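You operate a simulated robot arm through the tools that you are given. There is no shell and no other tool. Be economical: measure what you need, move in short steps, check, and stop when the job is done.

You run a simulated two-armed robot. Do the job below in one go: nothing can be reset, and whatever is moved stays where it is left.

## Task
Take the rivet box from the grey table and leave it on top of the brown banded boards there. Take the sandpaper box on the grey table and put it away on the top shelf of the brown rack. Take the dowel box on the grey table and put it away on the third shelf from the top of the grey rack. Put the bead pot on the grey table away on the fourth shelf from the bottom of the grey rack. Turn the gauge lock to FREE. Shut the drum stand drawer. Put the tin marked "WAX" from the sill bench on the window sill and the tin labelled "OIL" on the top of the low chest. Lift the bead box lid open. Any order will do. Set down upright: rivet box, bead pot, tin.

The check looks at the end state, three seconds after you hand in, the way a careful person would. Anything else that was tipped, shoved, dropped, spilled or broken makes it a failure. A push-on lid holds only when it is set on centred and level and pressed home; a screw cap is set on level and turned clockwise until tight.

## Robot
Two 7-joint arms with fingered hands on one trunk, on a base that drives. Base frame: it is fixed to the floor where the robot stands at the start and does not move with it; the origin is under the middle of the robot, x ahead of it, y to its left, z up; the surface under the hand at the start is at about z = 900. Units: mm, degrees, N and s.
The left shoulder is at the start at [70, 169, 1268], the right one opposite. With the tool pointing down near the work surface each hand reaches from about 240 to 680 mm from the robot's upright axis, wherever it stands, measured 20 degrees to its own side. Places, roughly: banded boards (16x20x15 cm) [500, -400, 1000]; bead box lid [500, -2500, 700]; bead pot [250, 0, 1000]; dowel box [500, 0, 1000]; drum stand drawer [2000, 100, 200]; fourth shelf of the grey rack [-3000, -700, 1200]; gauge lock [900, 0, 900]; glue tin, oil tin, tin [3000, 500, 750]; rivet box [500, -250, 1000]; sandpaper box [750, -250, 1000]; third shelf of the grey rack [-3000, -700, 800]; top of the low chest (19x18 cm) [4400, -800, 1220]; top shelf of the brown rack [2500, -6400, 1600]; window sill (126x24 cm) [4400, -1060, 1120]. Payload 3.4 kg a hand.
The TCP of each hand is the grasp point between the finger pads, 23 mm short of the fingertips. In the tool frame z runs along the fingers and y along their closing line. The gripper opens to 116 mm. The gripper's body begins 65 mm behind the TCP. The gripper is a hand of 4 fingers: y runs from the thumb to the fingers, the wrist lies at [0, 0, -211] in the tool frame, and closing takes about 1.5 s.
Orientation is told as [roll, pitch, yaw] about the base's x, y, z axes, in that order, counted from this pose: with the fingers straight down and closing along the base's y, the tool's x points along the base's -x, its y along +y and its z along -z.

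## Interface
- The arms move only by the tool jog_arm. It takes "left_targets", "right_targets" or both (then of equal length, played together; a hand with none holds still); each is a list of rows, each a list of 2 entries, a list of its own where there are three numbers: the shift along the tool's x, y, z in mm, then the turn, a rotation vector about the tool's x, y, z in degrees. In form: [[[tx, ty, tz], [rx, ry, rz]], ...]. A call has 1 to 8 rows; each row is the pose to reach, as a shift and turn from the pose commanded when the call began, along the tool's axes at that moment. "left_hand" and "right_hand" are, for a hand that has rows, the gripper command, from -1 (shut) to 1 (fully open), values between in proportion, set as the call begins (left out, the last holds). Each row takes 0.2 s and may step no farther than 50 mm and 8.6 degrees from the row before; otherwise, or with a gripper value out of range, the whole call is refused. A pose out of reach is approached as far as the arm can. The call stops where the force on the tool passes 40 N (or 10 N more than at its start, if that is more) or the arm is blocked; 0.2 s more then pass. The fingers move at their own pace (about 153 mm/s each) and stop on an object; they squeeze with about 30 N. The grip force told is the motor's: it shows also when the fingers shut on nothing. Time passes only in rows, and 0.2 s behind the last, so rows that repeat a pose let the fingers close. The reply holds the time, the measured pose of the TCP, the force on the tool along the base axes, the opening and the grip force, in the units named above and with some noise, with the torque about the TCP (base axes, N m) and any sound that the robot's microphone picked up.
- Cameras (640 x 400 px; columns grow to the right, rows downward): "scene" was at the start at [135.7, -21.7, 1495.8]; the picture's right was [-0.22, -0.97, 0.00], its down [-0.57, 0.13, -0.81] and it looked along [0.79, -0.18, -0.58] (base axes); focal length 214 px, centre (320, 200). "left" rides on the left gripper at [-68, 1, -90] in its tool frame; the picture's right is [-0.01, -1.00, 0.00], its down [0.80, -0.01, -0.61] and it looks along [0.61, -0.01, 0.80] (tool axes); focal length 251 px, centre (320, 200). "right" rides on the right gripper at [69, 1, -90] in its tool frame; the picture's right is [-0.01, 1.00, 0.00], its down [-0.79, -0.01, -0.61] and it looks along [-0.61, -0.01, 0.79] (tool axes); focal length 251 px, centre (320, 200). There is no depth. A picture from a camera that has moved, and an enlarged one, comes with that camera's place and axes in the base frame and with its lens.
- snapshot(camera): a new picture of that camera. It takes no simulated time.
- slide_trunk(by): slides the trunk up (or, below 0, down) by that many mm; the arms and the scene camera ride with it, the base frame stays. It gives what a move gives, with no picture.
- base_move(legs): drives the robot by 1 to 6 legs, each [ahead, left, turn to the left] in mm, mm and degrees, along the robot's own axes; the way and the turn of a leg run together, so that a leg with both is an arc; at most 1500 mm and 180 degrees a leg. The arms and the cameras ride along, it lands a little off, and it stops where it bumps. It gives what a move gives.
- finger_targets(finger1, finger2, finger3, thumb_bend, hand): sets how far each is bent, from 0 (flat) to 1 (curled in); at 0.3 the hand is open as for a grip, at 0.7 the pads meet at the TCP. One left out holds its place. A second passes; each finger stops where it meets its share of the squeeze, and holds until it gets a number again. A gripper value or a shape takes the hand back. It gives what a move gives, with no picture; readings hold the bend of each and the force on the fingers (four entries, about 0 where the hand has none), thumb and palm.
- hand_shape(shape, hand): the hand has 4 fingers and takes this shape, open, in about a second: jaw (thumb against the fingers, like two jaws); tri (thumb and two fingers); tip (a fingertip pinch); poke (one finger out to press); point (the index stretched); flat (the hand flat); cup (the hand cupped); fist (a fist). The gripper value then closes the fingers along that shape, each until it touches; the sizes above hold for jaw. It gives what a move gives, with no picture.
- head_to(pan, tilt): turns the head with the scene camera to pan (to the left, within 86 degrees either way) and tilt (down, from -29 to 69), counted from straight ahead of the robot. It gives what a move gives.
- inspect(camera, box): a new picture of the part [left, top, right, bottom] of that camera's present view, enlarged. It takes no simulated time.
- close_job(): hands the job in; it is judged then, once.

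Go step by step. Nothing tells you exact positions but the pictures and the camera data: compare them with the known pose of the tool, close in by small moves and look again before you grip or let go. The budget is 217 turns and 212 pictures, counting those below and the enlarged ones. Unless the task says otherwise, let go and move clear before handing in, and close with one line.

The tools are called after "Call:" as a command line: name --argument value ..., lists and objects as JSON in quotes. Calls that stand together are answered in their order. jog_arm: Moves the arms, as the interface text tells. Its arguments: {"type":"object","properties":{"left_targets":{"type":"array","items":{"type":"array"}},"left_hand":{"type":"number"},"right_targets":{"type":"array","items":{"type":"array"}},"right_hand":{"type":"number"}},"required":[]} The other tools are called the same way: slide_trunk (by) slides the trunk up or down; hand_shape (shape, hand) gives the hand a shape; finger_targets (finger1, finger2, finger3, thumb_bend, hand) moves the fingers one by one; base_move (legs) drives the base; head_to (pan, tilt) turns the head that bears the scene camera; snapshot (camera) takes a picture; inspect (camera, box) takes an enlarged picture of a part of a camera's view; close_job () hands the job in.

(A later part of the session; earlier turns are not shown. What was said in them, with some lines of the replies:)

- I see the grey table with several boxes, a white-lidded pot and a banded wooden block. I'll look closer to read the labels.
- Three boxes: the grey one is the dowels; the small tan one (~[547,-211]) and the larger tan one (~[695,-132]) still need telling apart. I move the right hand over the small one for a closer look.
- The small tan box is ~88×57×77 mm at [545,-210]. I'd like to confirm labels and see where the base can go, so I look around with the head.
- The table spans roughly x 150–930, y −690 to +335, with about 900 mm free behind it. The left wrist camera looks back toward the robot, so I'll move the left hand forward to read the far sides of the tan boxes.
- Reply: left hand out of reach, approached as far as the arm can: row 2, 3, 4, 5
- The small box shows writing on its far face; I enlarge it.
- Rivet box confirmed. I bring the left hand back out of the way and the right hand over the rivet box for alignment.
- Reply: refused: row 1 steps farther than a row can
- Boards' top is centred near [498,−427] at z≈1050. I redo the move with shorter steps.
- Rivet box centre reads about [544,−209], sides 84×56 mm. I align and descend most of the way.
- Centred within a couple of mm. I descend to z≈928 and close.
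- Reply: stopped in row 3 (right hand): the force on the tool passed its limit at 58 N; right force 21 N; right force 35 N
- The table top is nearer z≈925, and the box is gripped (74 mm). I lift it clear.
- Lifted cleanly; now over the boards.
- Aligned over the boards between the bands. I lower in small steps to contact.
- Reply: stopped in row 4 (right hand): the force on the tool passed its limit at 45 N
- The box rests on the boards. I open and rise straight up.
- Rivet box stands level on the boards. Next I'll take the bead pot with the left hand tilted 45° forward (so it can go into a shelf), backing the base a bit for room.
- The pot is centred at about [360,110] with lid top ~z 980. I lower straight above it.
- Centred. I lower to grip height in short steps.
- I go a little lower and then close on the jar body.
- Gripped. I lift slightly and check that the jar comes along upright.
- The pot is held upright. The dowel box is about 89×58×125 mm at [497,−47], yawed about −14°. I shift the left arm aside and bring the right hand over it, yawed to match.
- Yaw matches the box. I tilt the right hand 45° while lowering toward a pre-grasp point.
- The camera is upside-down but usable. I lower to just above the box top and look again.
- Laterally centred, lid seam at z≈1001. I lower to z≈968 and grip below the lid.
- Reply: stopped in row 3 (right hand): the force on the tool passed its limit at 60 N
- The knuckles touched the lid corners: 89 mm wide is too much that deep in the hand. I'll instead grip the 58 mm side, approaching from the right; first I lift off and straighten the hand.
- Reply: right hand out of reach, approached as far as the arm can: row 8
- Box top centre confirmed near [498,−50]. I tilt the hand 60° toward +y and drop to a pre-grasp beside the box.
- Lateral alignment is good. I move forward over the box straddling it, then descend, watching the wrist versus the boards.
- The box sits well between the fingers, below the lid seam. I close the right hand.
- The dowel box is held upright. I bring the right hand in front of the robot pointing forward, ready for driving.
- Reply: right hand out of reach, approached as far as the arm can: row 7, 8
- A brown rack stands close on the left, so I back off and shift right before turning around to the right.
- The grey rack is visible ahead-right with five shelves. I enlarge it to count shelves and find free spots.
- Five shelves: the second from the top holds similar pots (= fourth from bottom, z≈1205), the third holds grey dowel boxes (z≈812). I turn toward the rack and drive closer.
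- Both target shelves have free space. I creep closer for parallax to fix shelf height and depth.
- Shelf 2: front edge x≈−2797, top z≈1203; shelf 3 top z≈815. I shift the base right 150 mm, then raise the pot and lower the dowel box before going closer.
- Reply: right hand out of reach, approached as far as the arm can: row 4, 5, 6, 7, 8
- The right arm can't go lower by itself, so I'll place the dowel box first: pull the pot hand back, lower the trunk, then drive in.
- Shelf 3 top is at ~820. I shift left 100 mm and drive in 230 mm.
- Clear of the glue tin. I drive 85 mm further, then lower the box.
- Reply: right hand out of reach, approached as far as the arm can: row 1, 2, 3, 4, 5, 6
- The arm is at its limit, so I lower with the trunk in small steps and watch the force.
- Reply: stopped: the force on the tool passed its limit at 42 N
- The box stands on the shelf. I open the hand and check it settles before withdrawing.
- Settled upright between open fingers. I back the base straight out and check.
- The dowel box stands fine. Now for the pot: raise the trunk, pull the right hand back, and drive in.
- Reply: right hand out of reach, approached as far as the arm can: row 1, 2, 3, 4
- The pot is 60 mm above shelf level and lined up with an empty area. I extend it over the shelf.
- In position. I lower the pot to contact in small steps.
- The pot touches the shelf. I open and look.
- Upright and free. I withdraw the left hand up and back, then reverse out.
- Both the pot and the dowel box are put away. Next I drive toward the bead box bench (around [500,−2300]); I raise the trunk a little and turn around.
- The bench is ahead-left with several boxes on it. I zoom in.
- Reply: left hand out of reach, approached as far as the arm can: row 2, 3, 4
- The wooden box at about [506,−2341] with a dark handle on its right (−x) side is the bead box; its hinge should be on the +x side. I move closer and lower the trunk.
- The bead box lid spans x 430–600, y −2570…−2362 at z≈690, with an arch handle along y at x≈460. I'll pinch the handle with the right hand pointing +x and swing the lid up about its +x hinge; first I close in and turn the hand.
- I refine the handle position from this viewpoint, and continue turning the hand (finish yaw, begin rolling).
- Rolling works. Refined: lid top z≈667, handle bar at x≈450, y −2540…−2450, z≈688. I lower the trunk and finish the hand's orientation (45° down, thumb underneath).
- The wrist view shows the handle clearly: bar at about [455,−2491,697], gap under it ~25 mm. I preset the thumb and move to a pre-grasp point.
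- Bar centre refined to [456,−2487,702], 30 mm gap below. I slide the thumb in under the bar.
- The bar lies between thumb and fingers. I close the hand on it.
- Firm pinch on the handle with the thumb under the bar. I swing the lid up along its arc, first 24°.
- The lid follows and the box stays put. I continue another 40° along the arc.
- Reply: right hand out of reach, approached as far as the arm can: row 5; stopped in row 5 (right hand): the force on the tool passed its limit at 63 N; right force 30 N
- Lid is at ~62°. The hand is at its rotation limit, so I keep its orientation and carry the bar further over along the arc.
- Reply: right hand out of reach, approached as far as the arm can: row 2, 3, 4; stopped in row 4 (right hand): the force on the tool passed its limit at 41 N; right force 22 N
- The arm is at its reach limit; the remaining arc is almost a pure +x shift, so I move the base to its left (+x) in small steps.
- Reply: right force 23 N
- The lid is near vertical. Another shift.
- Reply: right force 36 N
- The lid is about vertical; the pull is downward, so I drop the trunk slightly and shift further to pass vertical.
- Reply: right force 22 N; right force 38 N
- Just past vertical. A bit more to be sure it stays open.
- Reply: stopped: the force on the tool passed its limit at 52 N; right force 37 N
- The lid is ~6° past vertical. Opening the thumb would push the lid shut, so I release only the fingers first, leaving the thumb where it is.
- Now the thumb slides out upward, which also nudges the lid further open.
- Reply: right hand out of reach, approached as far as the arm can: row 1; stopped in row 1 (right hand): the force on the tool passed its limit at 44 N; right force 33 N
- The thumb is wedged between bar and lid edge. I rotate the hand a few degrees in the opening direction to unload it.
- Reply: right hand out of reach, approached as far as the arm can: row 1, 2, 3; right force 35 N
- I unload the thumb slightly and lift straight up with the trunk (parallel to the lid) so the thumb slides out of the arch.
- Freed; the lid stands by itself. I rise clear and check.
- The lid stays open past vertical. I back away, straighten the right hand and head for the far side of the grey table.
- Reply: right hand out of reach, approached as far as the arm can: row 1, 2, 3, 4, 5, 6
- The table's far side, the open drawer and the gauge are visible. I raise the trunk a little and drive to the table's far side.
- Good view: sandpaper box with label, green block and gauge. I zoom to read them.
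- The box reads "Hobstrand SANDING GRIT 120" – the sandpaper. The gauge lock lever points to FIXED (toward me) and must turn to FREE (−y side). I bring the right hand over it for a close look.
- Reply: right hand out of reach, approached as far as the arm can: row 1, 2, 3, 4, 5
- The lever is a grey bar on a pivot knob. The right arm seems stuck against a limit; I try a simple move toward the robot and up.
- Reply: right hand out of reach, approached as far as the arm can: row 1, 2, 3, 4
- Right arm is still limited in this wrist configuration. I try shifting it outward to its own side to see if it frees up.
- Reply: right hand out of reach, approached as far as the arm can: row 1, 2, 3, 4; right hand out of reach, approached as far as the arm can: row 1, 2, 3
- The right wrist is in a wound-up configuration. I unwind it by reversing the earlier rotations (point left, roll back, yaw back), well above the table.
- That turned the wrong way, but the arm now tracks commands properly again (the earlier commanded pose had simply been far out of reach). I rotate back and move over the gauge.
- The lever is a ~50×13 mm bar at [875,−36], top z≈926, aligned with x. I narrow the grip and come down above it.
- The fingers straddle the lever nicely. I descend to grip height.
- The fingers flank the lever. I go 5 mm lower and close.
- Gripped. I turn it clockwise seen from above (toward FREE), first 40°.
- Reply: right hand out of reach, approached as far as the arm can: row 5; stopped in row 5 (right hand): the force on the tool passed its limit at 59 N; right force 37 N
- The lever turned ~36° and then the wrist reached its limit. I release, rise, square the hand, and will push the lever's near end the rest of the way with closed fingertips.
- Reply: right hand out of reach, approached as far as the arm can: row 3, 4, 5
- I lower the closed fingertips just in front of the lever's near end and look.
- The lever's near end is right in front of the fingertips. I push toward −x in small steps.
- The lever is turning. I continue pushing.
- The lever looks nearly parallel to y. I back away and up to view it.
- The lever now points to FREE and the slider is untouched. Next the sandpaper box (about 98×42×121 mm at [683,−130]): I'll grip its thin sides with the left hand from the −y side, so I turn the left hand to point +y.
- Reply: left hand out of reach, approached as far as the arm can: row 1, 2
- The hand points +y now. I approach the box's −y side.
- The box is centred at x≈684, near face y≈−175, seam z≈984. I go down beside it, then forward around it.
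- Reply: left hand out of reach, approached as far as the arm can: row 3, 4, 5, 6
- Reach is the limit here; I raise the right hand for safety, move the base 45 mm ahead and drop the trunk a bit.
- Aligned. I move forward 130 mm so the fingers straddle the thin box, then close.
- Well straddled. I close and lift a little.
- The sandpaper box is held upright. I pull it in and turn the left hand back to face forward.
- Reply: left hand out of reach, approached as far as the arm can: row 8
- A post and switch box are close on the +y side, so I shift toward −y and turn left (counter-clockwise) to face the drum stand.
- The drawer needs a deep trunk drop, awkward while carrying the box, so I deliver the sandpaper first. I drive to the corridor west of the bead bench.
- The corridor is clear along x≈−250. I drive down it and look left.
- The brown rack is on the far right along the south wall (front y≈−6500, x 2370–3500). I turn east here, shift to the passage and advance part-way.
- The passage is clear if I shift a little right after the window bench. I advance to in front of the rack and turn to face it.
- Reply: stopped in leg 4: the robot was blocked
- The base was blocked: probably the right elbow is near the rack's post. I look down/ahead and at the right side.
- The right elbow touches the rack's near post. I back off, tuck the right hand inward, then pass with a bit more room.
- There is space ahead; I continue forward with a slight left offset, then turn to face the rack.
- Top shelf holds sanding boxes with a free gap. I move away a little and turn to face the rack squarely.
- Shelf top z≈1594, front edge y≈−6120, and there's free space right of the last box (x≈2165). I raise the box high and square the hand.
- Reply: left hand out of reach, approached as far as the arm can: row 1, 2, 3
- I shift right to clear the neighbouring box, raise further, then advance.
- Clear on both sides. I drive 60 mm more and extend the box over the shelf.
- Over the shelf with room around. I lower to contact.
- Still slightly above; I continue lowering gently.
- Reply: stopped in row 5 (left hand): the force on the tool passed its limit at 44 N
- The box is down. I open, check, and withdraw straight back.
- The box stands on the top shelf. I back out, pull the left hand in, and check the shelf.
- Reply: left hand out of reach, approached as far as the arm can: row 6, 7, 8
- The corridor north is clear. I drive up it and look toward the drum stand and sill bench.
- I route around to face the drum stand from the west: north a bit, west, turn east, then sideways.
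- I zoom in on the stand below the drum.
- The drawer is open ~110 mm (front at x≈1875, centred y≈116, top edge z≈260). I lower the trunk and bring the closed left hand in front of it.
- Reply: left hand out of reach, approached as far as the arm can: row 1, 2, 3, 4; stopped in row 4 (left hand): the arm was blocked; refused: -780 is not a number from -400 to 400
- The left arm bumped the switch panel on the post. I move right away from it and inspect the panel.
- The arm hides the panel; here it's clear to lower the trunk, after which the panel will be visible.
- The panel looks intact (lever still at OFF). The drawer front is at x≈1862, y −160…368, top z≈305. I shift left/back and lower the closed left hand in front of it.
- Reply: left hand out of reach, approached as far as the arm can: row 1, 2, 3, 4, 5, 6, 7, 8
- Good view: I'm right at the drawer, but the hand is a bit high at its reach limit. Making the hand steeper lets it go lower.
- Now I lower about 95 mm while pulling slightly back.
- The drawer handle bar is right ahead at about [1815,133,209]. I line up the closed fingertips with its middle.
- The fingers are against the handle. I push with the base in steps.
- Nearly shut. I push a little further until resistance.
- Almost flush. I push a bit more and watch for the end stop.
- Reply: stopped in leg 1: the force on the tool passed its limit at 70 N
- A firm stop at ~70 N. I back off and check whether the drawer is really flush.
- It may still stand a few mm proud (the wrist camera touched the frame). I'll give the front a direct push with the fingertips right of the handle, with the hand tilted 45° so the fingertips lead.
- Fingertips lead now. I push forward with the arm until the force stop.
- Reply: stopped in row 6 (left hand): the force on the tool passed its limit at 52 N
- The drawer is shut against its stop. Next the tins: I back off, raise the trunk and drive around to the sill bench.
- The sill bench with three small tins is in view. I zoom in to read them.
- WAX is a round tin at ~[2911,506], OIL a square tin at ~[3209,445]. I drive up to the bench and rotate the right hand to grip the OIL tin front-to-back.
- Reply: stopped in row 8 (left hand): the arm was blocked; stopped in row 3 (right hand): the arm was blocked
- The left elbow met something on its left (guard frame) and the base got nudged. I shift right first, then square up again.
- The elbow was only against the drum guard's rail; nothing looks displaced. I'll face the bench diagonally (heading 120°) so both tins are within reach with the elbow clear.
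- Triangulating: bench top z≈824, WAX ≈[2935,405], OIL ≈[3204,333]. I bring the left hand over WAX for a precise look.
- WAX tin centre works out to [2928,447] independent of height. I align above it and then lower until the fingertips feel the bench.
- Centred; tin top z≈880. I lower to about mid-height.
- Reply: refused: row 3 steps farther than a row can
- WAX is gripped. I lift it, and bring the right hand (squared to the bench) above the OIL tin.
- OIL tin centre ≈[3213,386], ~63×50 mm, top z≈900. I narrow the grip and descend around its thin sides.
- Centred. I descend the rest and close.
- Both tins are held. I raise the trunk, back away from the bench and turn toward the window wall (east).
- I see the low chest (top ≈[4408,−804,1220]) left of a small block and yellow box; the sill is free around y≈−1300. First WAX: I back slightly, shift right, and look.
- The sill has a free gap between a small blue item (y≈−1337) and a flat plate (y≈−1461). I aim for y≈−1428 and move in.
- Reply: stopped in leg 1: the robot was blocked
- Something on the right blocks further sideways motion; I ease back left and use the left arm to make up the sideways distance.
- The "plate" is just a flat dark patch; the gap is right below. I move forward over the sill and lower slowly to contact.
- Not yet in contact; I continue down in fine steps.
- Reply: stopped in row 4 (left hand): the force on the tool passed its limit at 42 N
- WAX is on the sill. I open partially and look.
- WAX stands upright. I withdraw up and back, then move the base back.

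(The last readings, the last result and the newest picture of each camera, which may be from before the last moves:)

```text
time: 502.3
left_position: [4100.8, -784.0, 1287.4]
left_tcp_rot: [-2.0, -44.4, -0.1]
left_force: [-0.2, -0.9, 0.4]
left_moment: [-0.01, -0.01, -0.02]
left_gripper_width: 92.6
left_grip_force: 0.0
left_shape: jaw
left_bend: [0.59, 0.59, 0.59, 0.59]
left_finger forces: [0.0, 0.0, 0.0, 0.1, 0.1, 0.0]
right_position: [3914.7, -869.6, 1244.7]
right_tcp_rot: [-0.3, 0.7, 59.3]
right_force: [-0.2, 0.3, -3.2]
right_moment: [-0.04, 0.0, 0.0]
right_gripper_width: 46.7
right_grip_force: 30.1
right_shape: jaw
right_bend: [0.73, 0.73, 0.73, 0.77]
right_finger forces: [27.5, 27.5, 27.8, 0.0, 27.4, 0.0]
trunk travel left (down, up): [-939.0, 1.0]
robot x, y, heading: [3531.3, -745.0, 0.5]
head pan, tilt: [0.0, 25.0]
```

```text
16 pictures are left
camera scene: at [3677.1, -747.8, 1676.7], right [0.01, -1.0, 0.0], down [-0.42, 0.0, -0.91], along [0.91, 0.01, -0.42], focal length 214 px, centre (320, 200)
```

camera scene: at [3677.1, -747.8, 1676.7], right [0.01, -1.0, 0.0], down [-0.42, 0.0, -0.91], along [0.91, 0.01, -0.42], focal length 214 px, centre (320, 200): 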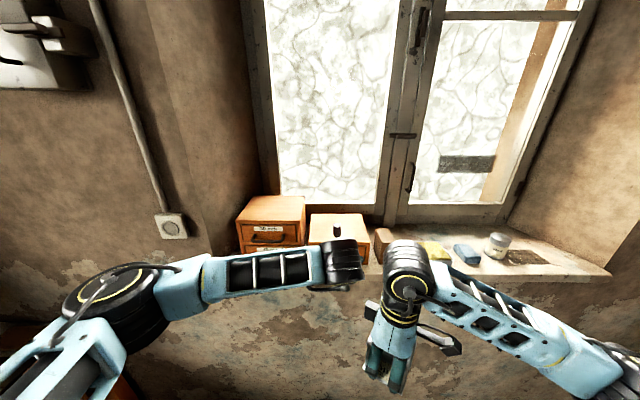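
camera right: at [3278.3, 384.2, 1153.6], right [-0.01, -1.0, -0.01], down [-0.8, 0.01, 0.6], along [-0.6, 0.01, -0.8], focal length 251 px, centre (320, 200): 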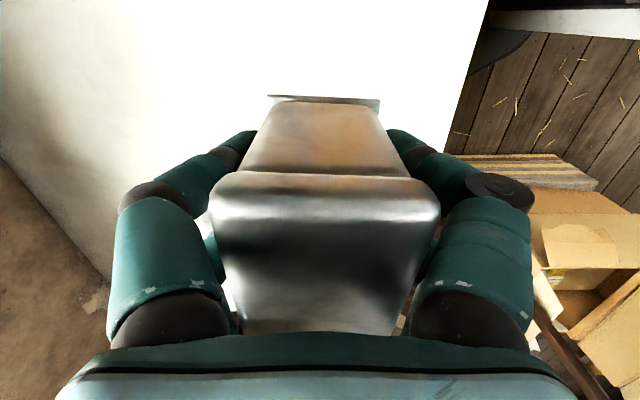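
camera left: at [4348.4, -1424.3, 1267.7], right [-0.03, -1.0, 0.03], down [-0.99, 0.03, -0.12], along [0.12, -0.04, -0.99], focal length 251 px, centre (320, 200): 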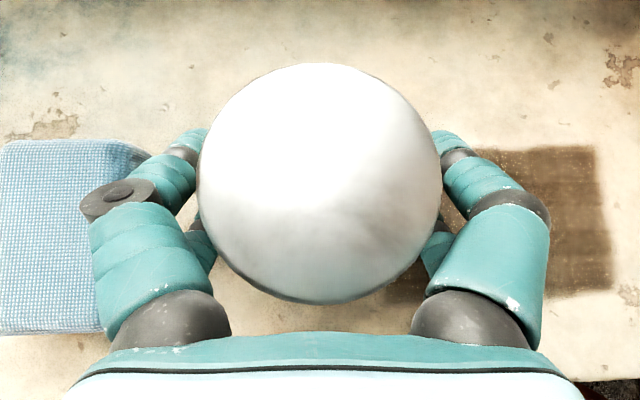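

WAX stands fine beside the blue sponge. For OIL I retract the left hand, raise the right, and drive up to the chest.

Call:
jog_arm --left_targets '[[[30, 10, -29], [0, 0, 0]], [[60, 20, -58], [0, 0, 0]], [[90, 30, -87], [0, 0, 0]], [[120, 40, -116], [0, 0, 0]], [[150, 50, -145], [0, 0, 0]], [[178, 60, -174], [0, 0, 0]]]' --right_targets '[[[0, 0, -15], [0, 0, 0]], [[0, 0, -30], [0, 0, 0]], [[0, 0, -45], [0, 0, 0]], [[0, 0, -60], [0, 0, 0]], [[0, 0, -75], [0, 0, 0]], [[0, 0, -85], [0, 0, 0]]]'

Call:
base_move --legs '[[310, 55, -0.5]]'

Call:
snapshot --camera "scene"

```text
time: 503.7
left_position: [3857.9, -724.2, 1285.8]
left_tcp_rot: [-2.0, -44.7, 0.0]
left_force: [-0.1, -0.4, -0.7]
left_moment: [0.0, -0.02, 0.01]
left_gripper_width: 92.5
left_grip_force: 0.1
left_shape: jaw
left_bend: [0.59, 0.59, 0.59, 0.59]
left_finger forces: [0.0, 0.0, 0.0, 0.0, 0.0, 0.1]
left hand out of reach, approached as far as the arm can: row 6
right_position: [3914.5, -867.2, 1328.3]
right_tcp_rot: [-0.3, 0.7, 59.3]
right_force: [-0.5, 0.1, -4.3]
right_moment: [0.01, 0.01, 0.02]
right_gripper_width: 46.7
right_grip_force: 29.8
right_shape: jaw
right_bend: [0.73, 0.73, 0.73, 0.77]
right_finger forces: [27.5, 27.6, 27.6, 0.0, 27.5, 0.0]
trunk travel left (down, up): [-939.0, 1.0]
robot x, y, heading: [3534.1, -741.8, 0.8]
head pan, tilt: [0.0, 25.0]
```

```text
time: 505.8
left_position: [4163.2, -670.1, 1285.2]
left_tcp_rot: [-1.9, -44.7, -0.4]
left_force: [-0.2, -1.1, -0.3]
left_moment: [0.03, 0.02, -0.01]
left_gripper_width: 92.3
left_grip_force: 0.0
left_shape: jaw
left_bend: [0.59, 0.59, 0.59, 0.59]
left_finger forces: [0.0, 0.0, 0.1, 0.1, 0.1, 0.1]
right_position: [4218.0, -812.6, 1329.4]
right_tcp_rot: [-0.4, 0.8, 58.9]
right_force: [-0.4, 0.4, -3.6]
right_moment: [0.0, -0.04, -0.01]
right_gripper_width: 46.7
right_grip_force: 29.7
right_shape: jaw
right_bend: [0.73, 0.73, 0.73, 0.77]
right_finger forces: [27.7, 27.6, 27.7, 0.0, 27.5, 0.1]
trunk travel left (down, up): [-939.0, 1.0]
robot x, y, heading: [3841.2, -687.4, 0.0]
head pan, tilt: [0.0, 25.0]
```

```text
15 pictures are left
camera scene: at [3980.3, -690.3, 1677.1], right [0.0, -1.0, 0.0], down [-0.42, 0.0, -0.91], along [0.91, 0.0, -0.42], focal length 214 px, centre (320, 200)
```

scene: 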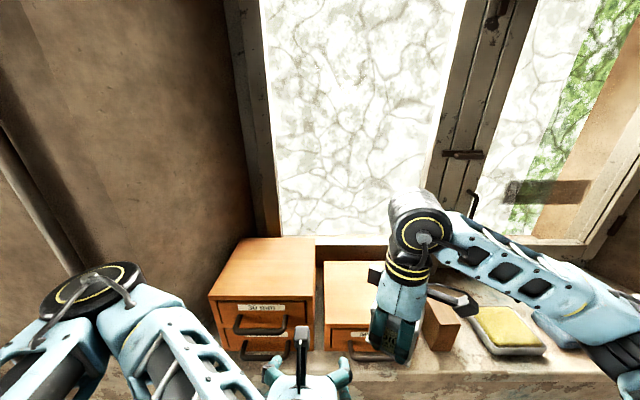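

The low chest's top spans x 4300–4506, y −893…−703. I carry the OIL tin over its centre and lower most of the way.

Call:
jog_arm --right_targets '[[[-27, -38, 0], [0, 0, 0]], [[-53, -76, 0], [0, 0, 0]], [[-80, -114, 0], [0, 0, 0]], [[-106, -152, 0], [0, 0, 0]], [[-106, -152, 20], [0, 0, 0]], [[-106, -152, 38], [0, 0, 0]]]'

Call:
snapshot --camera "right"

Call:
snapshot --camera "scene"

```text
time: 507.2
left_position: [4166.0, -670.7, 1285.2]
left_tcp_rot: [-2.0, -44.5, -0.5]
left_force: [-0.3, -0.2, 0.4]
left_moment: [-0.01, -0.01, 0.01]
left_gripper_width: 92.7
left_grip_force: 0.1
left_shape: jaw
left_bend: [0.59, 0.59, 0.59, 0.59]
left_finger forces: [0.0, 0.0, 0.0, 0.1, 0.0, 0.1]
right_position: [4404.9, -801.7, 1291.0]
right_tcp_rot: [-0.3, 0.7, 58.9]
right_force: [-0.1, -0.3, -3.1]
right_moment: [-0.02, 0.01, 0.02]
right_gripper_width: 46.7
right_grip_force: 30.7
right_shape: jaw
right_bend: [0.73, 0.73, 0.73, 0.77]
right_finger forces: [27.7, 27.9, 27.9, 0.0, 27.7, 0.0]
trunk travel left (down, up): [-939.0, 1.0]
robot x, y, heading: [3838.2, -687.9, -0.0]
head pan, tilt: [0.0, 25.0]
```

```text
14 pictures are left
camera right: at [4368.7, -859.3, 1378.6], right [-0.85, 0.52, -0.01], down [0.42, 0.69, 0.6], along [0.32, 0.51, -0.8], focal length 251 px, centre (320, 200)
```

right: 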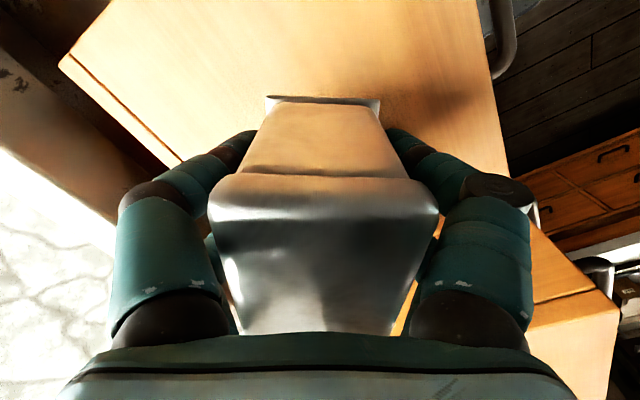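

```text
13 pictures are left
camera scene: at [3983.4, -691.1, 1676.8], right [0.0, -1.0, 0.0], down [-0.42, 0.0, -0.91], along [0.91, 0.0, -0.42], focal length 214 px, centre (320, 200)
```

scene: 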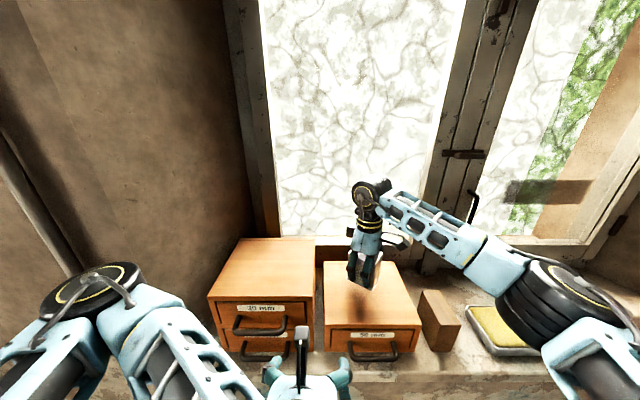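

Centred over the low chest. I lower in small steps to contact.

Call:
jog_arm --right_targets '[[[0, 0, 6], [0, 0, 0]], [[0, 0, 12], [0, 0, 0]], [[0, 0, 16], [0, 0, 0]], [[0, 0, 19], [0, 0, 0]], [[0, 0, 22], [0, 0, 0]], [[0, 0, 25], [0, 0, 0]], [[0, 0, 28], [0, 0, 0]], [[0, 0, 31], [0, 0, 0]]]'

```text
time: 509.0
left_position: [4166.4, -670.2, 1285.1]
left_tcp_rot: [-1.9, -44.6, -0.6]
left_force: [-0.3, -0.4, 0.8]
left_moment: [-0.01, 0.04, 0.01]
left_gripper_width: 92.6
left_grip_force: 0.0
left_shape: jaw
left_bend: [0.59, 0.59, 0.59, 0.59]
left_finger forces: [0.0, 0.1, 0.0, 0.0, 0.0, 0.0]
right_position: [4406.2, -801.4, 1259.5]
right_tcp_rot: [-0.2, 0.8, 58.9]
right_force: [-0.5, 0.2, -3.4]
right_moment: [-0.01, -0.04, -0.01]
right_gripper_width: 46.5
right_grip_force: 30.8
right_shape: jaw
right_bend: [0.73, 0.73, 0.73, 0.77]
right_finger forces: [27.7, 27.9, 27.9, 0.1, 27.8, 0.1]
trunk travel left (down, up): [-939.0, 1.0]
robot x, y, heading: [3838.7, -687.8, 0.2]
head pan, tilt: [0.0, 25.0]
```

Call:
jog_arm --right_targets '[[[0, 0, 2.5], [0, 0, 0]], [[0, 0, 5], [0, 0, 0]], [[0, 0, 7.5], [0, 0, 0]], [[0, 0, 10], [0, 0, 0]], [[0, 0, 12.5], [0, 0, 0]], [[0, 0, 15], [0, 0, 0]]]'

```text
time: 510.0
left_position: [4162.3, -669.0, 1286.5]
left_tcp_rot: [-2.0, -44.7, -0.5]
left_force: [0.3, 0.7, -0.1]
left_moment: [0.0, 0.0, 0.03]
left_gripper_width: 92.5
left_grip_force: 0.1
left_shape: jaw
left_bend: [0.59, 0.59, 0.59, 0.59]
left_finger forces: [0.0, 0.0, 0.0, 0.0, 0.1, 0.0]
right_position: [4404.5, -802.2, 1256.4]
right_tcp_rot: [-0.8, 0.2, 58.8]
right_force: [-0.2, -1.7, 17.9]
right_moment: [0.06, 0.41, 0.01]
right_gripper_width: 47.3
right_grip_force: 30.4
right_shape: jaw
right_bend: [0.74, 0.74, 0.73, 0.77]
right_finger forces: [32.0, 31.5, 33.7, 0.0, 31.4, 0.1]
trunk travel left (down, up): [-939.0, 1.0]
robot x, y, heading: [3844.7, -685.5, 0.3]
head pan, tilt: [0.0, 25.0]
stopped in row 4 (right hand): the force on the tool passed its limit at 44 N (the readings are from after the stop); the commanded pose is now the measured one
```

The OIL tin rests on the chest. I open the hand and rise straight up.

Call:
jog_arm --right_targets '[[[0, 0, 0], [0, 0, 0]], [[0, 0, 0], [0, 0, 0]], [[0, 0, 0], [0, 0, 0]], [[0, 0, -10], [0, 0, 0]], [[0, 0, -40], [0, 0, 0]], [[0, 0, -80], [0, 0, 0]], [[0, 0, -120], [0, 0, 0]]]' --right_hand 0.4

Call:
base_move --legs '[[-350, 0, 0]]'

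Call:
snapshot --camera "scene"

```text
time: 511.6
left_position: [4165.6, -669.3, 1284.6]
left_tcp_rot: [-2.1, -44.6, -0.4]
left_force: [-0.2, -0.3, 0.2]
left_moment: [-0.02, 0.01, 0.03]
left_gripper_width: 92.5
left_grip_force: 0.1
left_shape: jaw
left_bend: [0.59, 0.59, 0.59, 0.59]
left_finger forces: [0.0, 0.0, 0.0, 0.1, 0.1, 0.1]
right_position: [4406.3, -799.6, 1372.9]
right_tcp_rot: [-0.6, 0.5, 58.9]
right_force: [-0.1, 0.0, 0.2]
right_moment: [-0.01, -0.02, 0.0]
right_gripper_width: 81.0
right_grip_force: 0.1
right_shape: jaw
right_bend: [0.67, 0.67, 0.67, 0.67]
right_finger forces: [0.1, 0.0, 0.1, 0.1, 0.0, 0.1]
trunk travel left (down, up): [-939.0, 1.0]
robot x, y, heading: [3840.1, -689.6, -0.1]
head pan, tilt: [0.0, 25.0]
```

```text
time: 513.9
left_position: [3816.2, -669.7, 1285.2]
left_tcp_rot: [-2.1, -44.4, -0.5]
left_force: [0.3, -0.5, -0.1]
left_moment: [-0.02, 0.02, 0.02]
left_gripper_width: 92.4
left_grip_force: 0.0
left_shape: jaw
left_bend: [0.59, 0.59, 0.59, 0.59]
left_finger forces: [0.1, 0.0, 0.0, 0.0, 0.1, 0.1]
right_position: [4056.5, -802.0, 1370.4]
right_tcp_rot: [-0.5, 0.5, 58.7]
right_force: [-0.4, 0.3, -0.1]
right_moment: [0.0, -0.01, 0.01]
right_gripper_width: 81.1
right_grip_force: 0.0
right_shape: jaw
right_bend: [0.67, 0.67, 0.67, 0.67]
right_finger forces: [0.0, 0.0, 0.0, 0.0, 0.0, 0.1]
trunk travel left (down, up): [-939.0, 1.0]
robot x, y, heading: [3488.1, -690.1, 0.1]
head pan, tilt: [0.0, 25.0]
```

```text
12 pictures are left
camera scene: at [3634.3, -690.2, 1676.4], right [0.0, -1.0, 0.0], down [-0.43, 0.0, -0.91], along [0.91, 0.0, -0.43], focal length 214 px, centre (320, 200)
```

scene: 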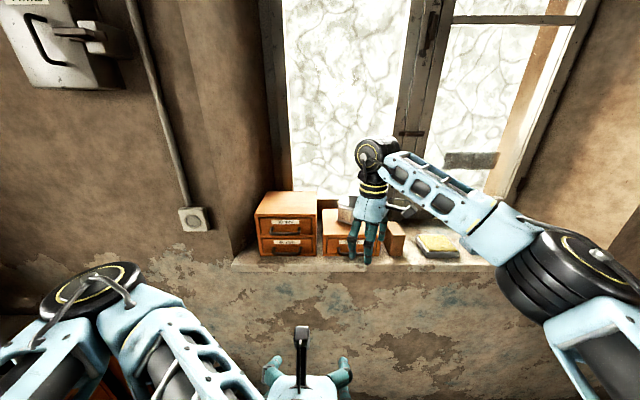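

The OIL tin is on the chest behind the hand. I move aside for a clear confirmation.

Call:
base_move --legs '[[-100, 250, 0]]'

Call:
head_to --pan -20 --tilt 20

Call:
inspect --camera "scene" --box '[200, 150, 440, 300]'

```text
time: 515.8
left_position: [3716.4, -424.9, 1286.5]
left_tcp_rot: [-1.8, -44.4, -1.2]
left_force: [-1.1, -0.1, -0.2]
left_moment: [0.01, -0.02, 0.02]
left_gripper_width: 92.5
left_grip_force: 0.1
left_shape: jaw
left_bend: [0.59, 0.59, 0.59, 0.59]
left_finger forces: [0.0, 0.0, 0.0, 0.1, 0.0, 0.0]
right_position: [3957.8, -558.5, 1371.2]
right_tcp_rot: [-0.5, 0.5, 58.2]
right_force: [-0.1, 0.0, 1.0]
right_moment: [0.02, 0.04, -0.01]
right_gripper_width: 80.9
right_grip_force: 0.2
right_shape: jaw
right_bend: [0.67, 0.67, 0.67, 0.67]
right_finger forces: [0.1, 0.0, 0.0, 0.0, 0.1, 0.0]
trunk travel left (down, up): [-939.0, 1.0]
robot x, y, heading: [3393.2, -433.5, -0.5]
head pan, tilt: [0.0, 25.0]
```

```text
time: 516.6
left_position: [3715.2, -420.8, 1285.7]
left_tcp_rot: [-2.1, -44.6, -1.0]
left_force: [-0.4, 0.4, -0.4]
left_moment: [-0.03, -0.03, 0.03]
left_gripper_width: 92.8
left_grip_force: 0.0
left_shape: jaw
left_bend: [0.59, 0.59, 0.59, 0.59]
left_finger forces: [0.1, 0.0, 0.0, 0.0, 0.0, 0.1]
right_position: [3954.8, -554.6, 1372.0]
right_tcp_rot: [-0.5, 0.6, 58.2]
right_force: [-0.4, -0.2, 0.1]
right_moment: [-0.02, -0.02, 0.0]
right_gripper_width: 81.2
right_grip_force: 0.0
right_shape: jaw
right_bend: [0.67, 0.67, 0.67, 0.67]
right_finger forces: [0.1, 0.1, 0.0, 0.1, 0.0, 0.1]
trunk travel left (down, up): [-939.0, 1.0]
robot x, y, heading: [3390.0, -438.0, -0.4]
head pan, tilt: [-20.0, 20.0]
```

```text
2.67 times, centred on (320, 225) of scene
camera zoom: at [3527.5, -470.4, 1684.9], right [-0.35, -0.94, 0.0], down [-0.32, 0.12, -0.94], along [0.88, -0.33, -0.34], focal length 572 px, centre (320, 133)
```

zoom: 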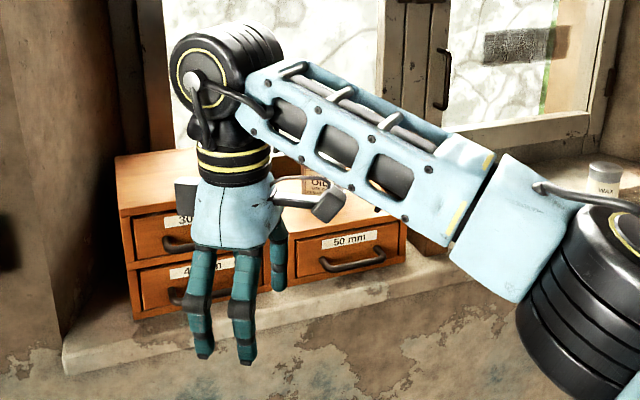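

Both tins stand upright in place, and the hands are clear of everything. I hand the job in.

Call:
close_job

```text
The job is handed in.
```

I finished and handed in every item on the list. The rivet box is on the banded boards, the sandpaper, dowel box and bead pot are on their shelves, the gauge lock points to FREE and the drum stand drawer is shut. The bead box lid stands open, the WAX tin is on the window sill and the OIL tin is on the low chest. My arm bumped the switch panel, the brown rack post and the drum guard along the way; I saw no damage.
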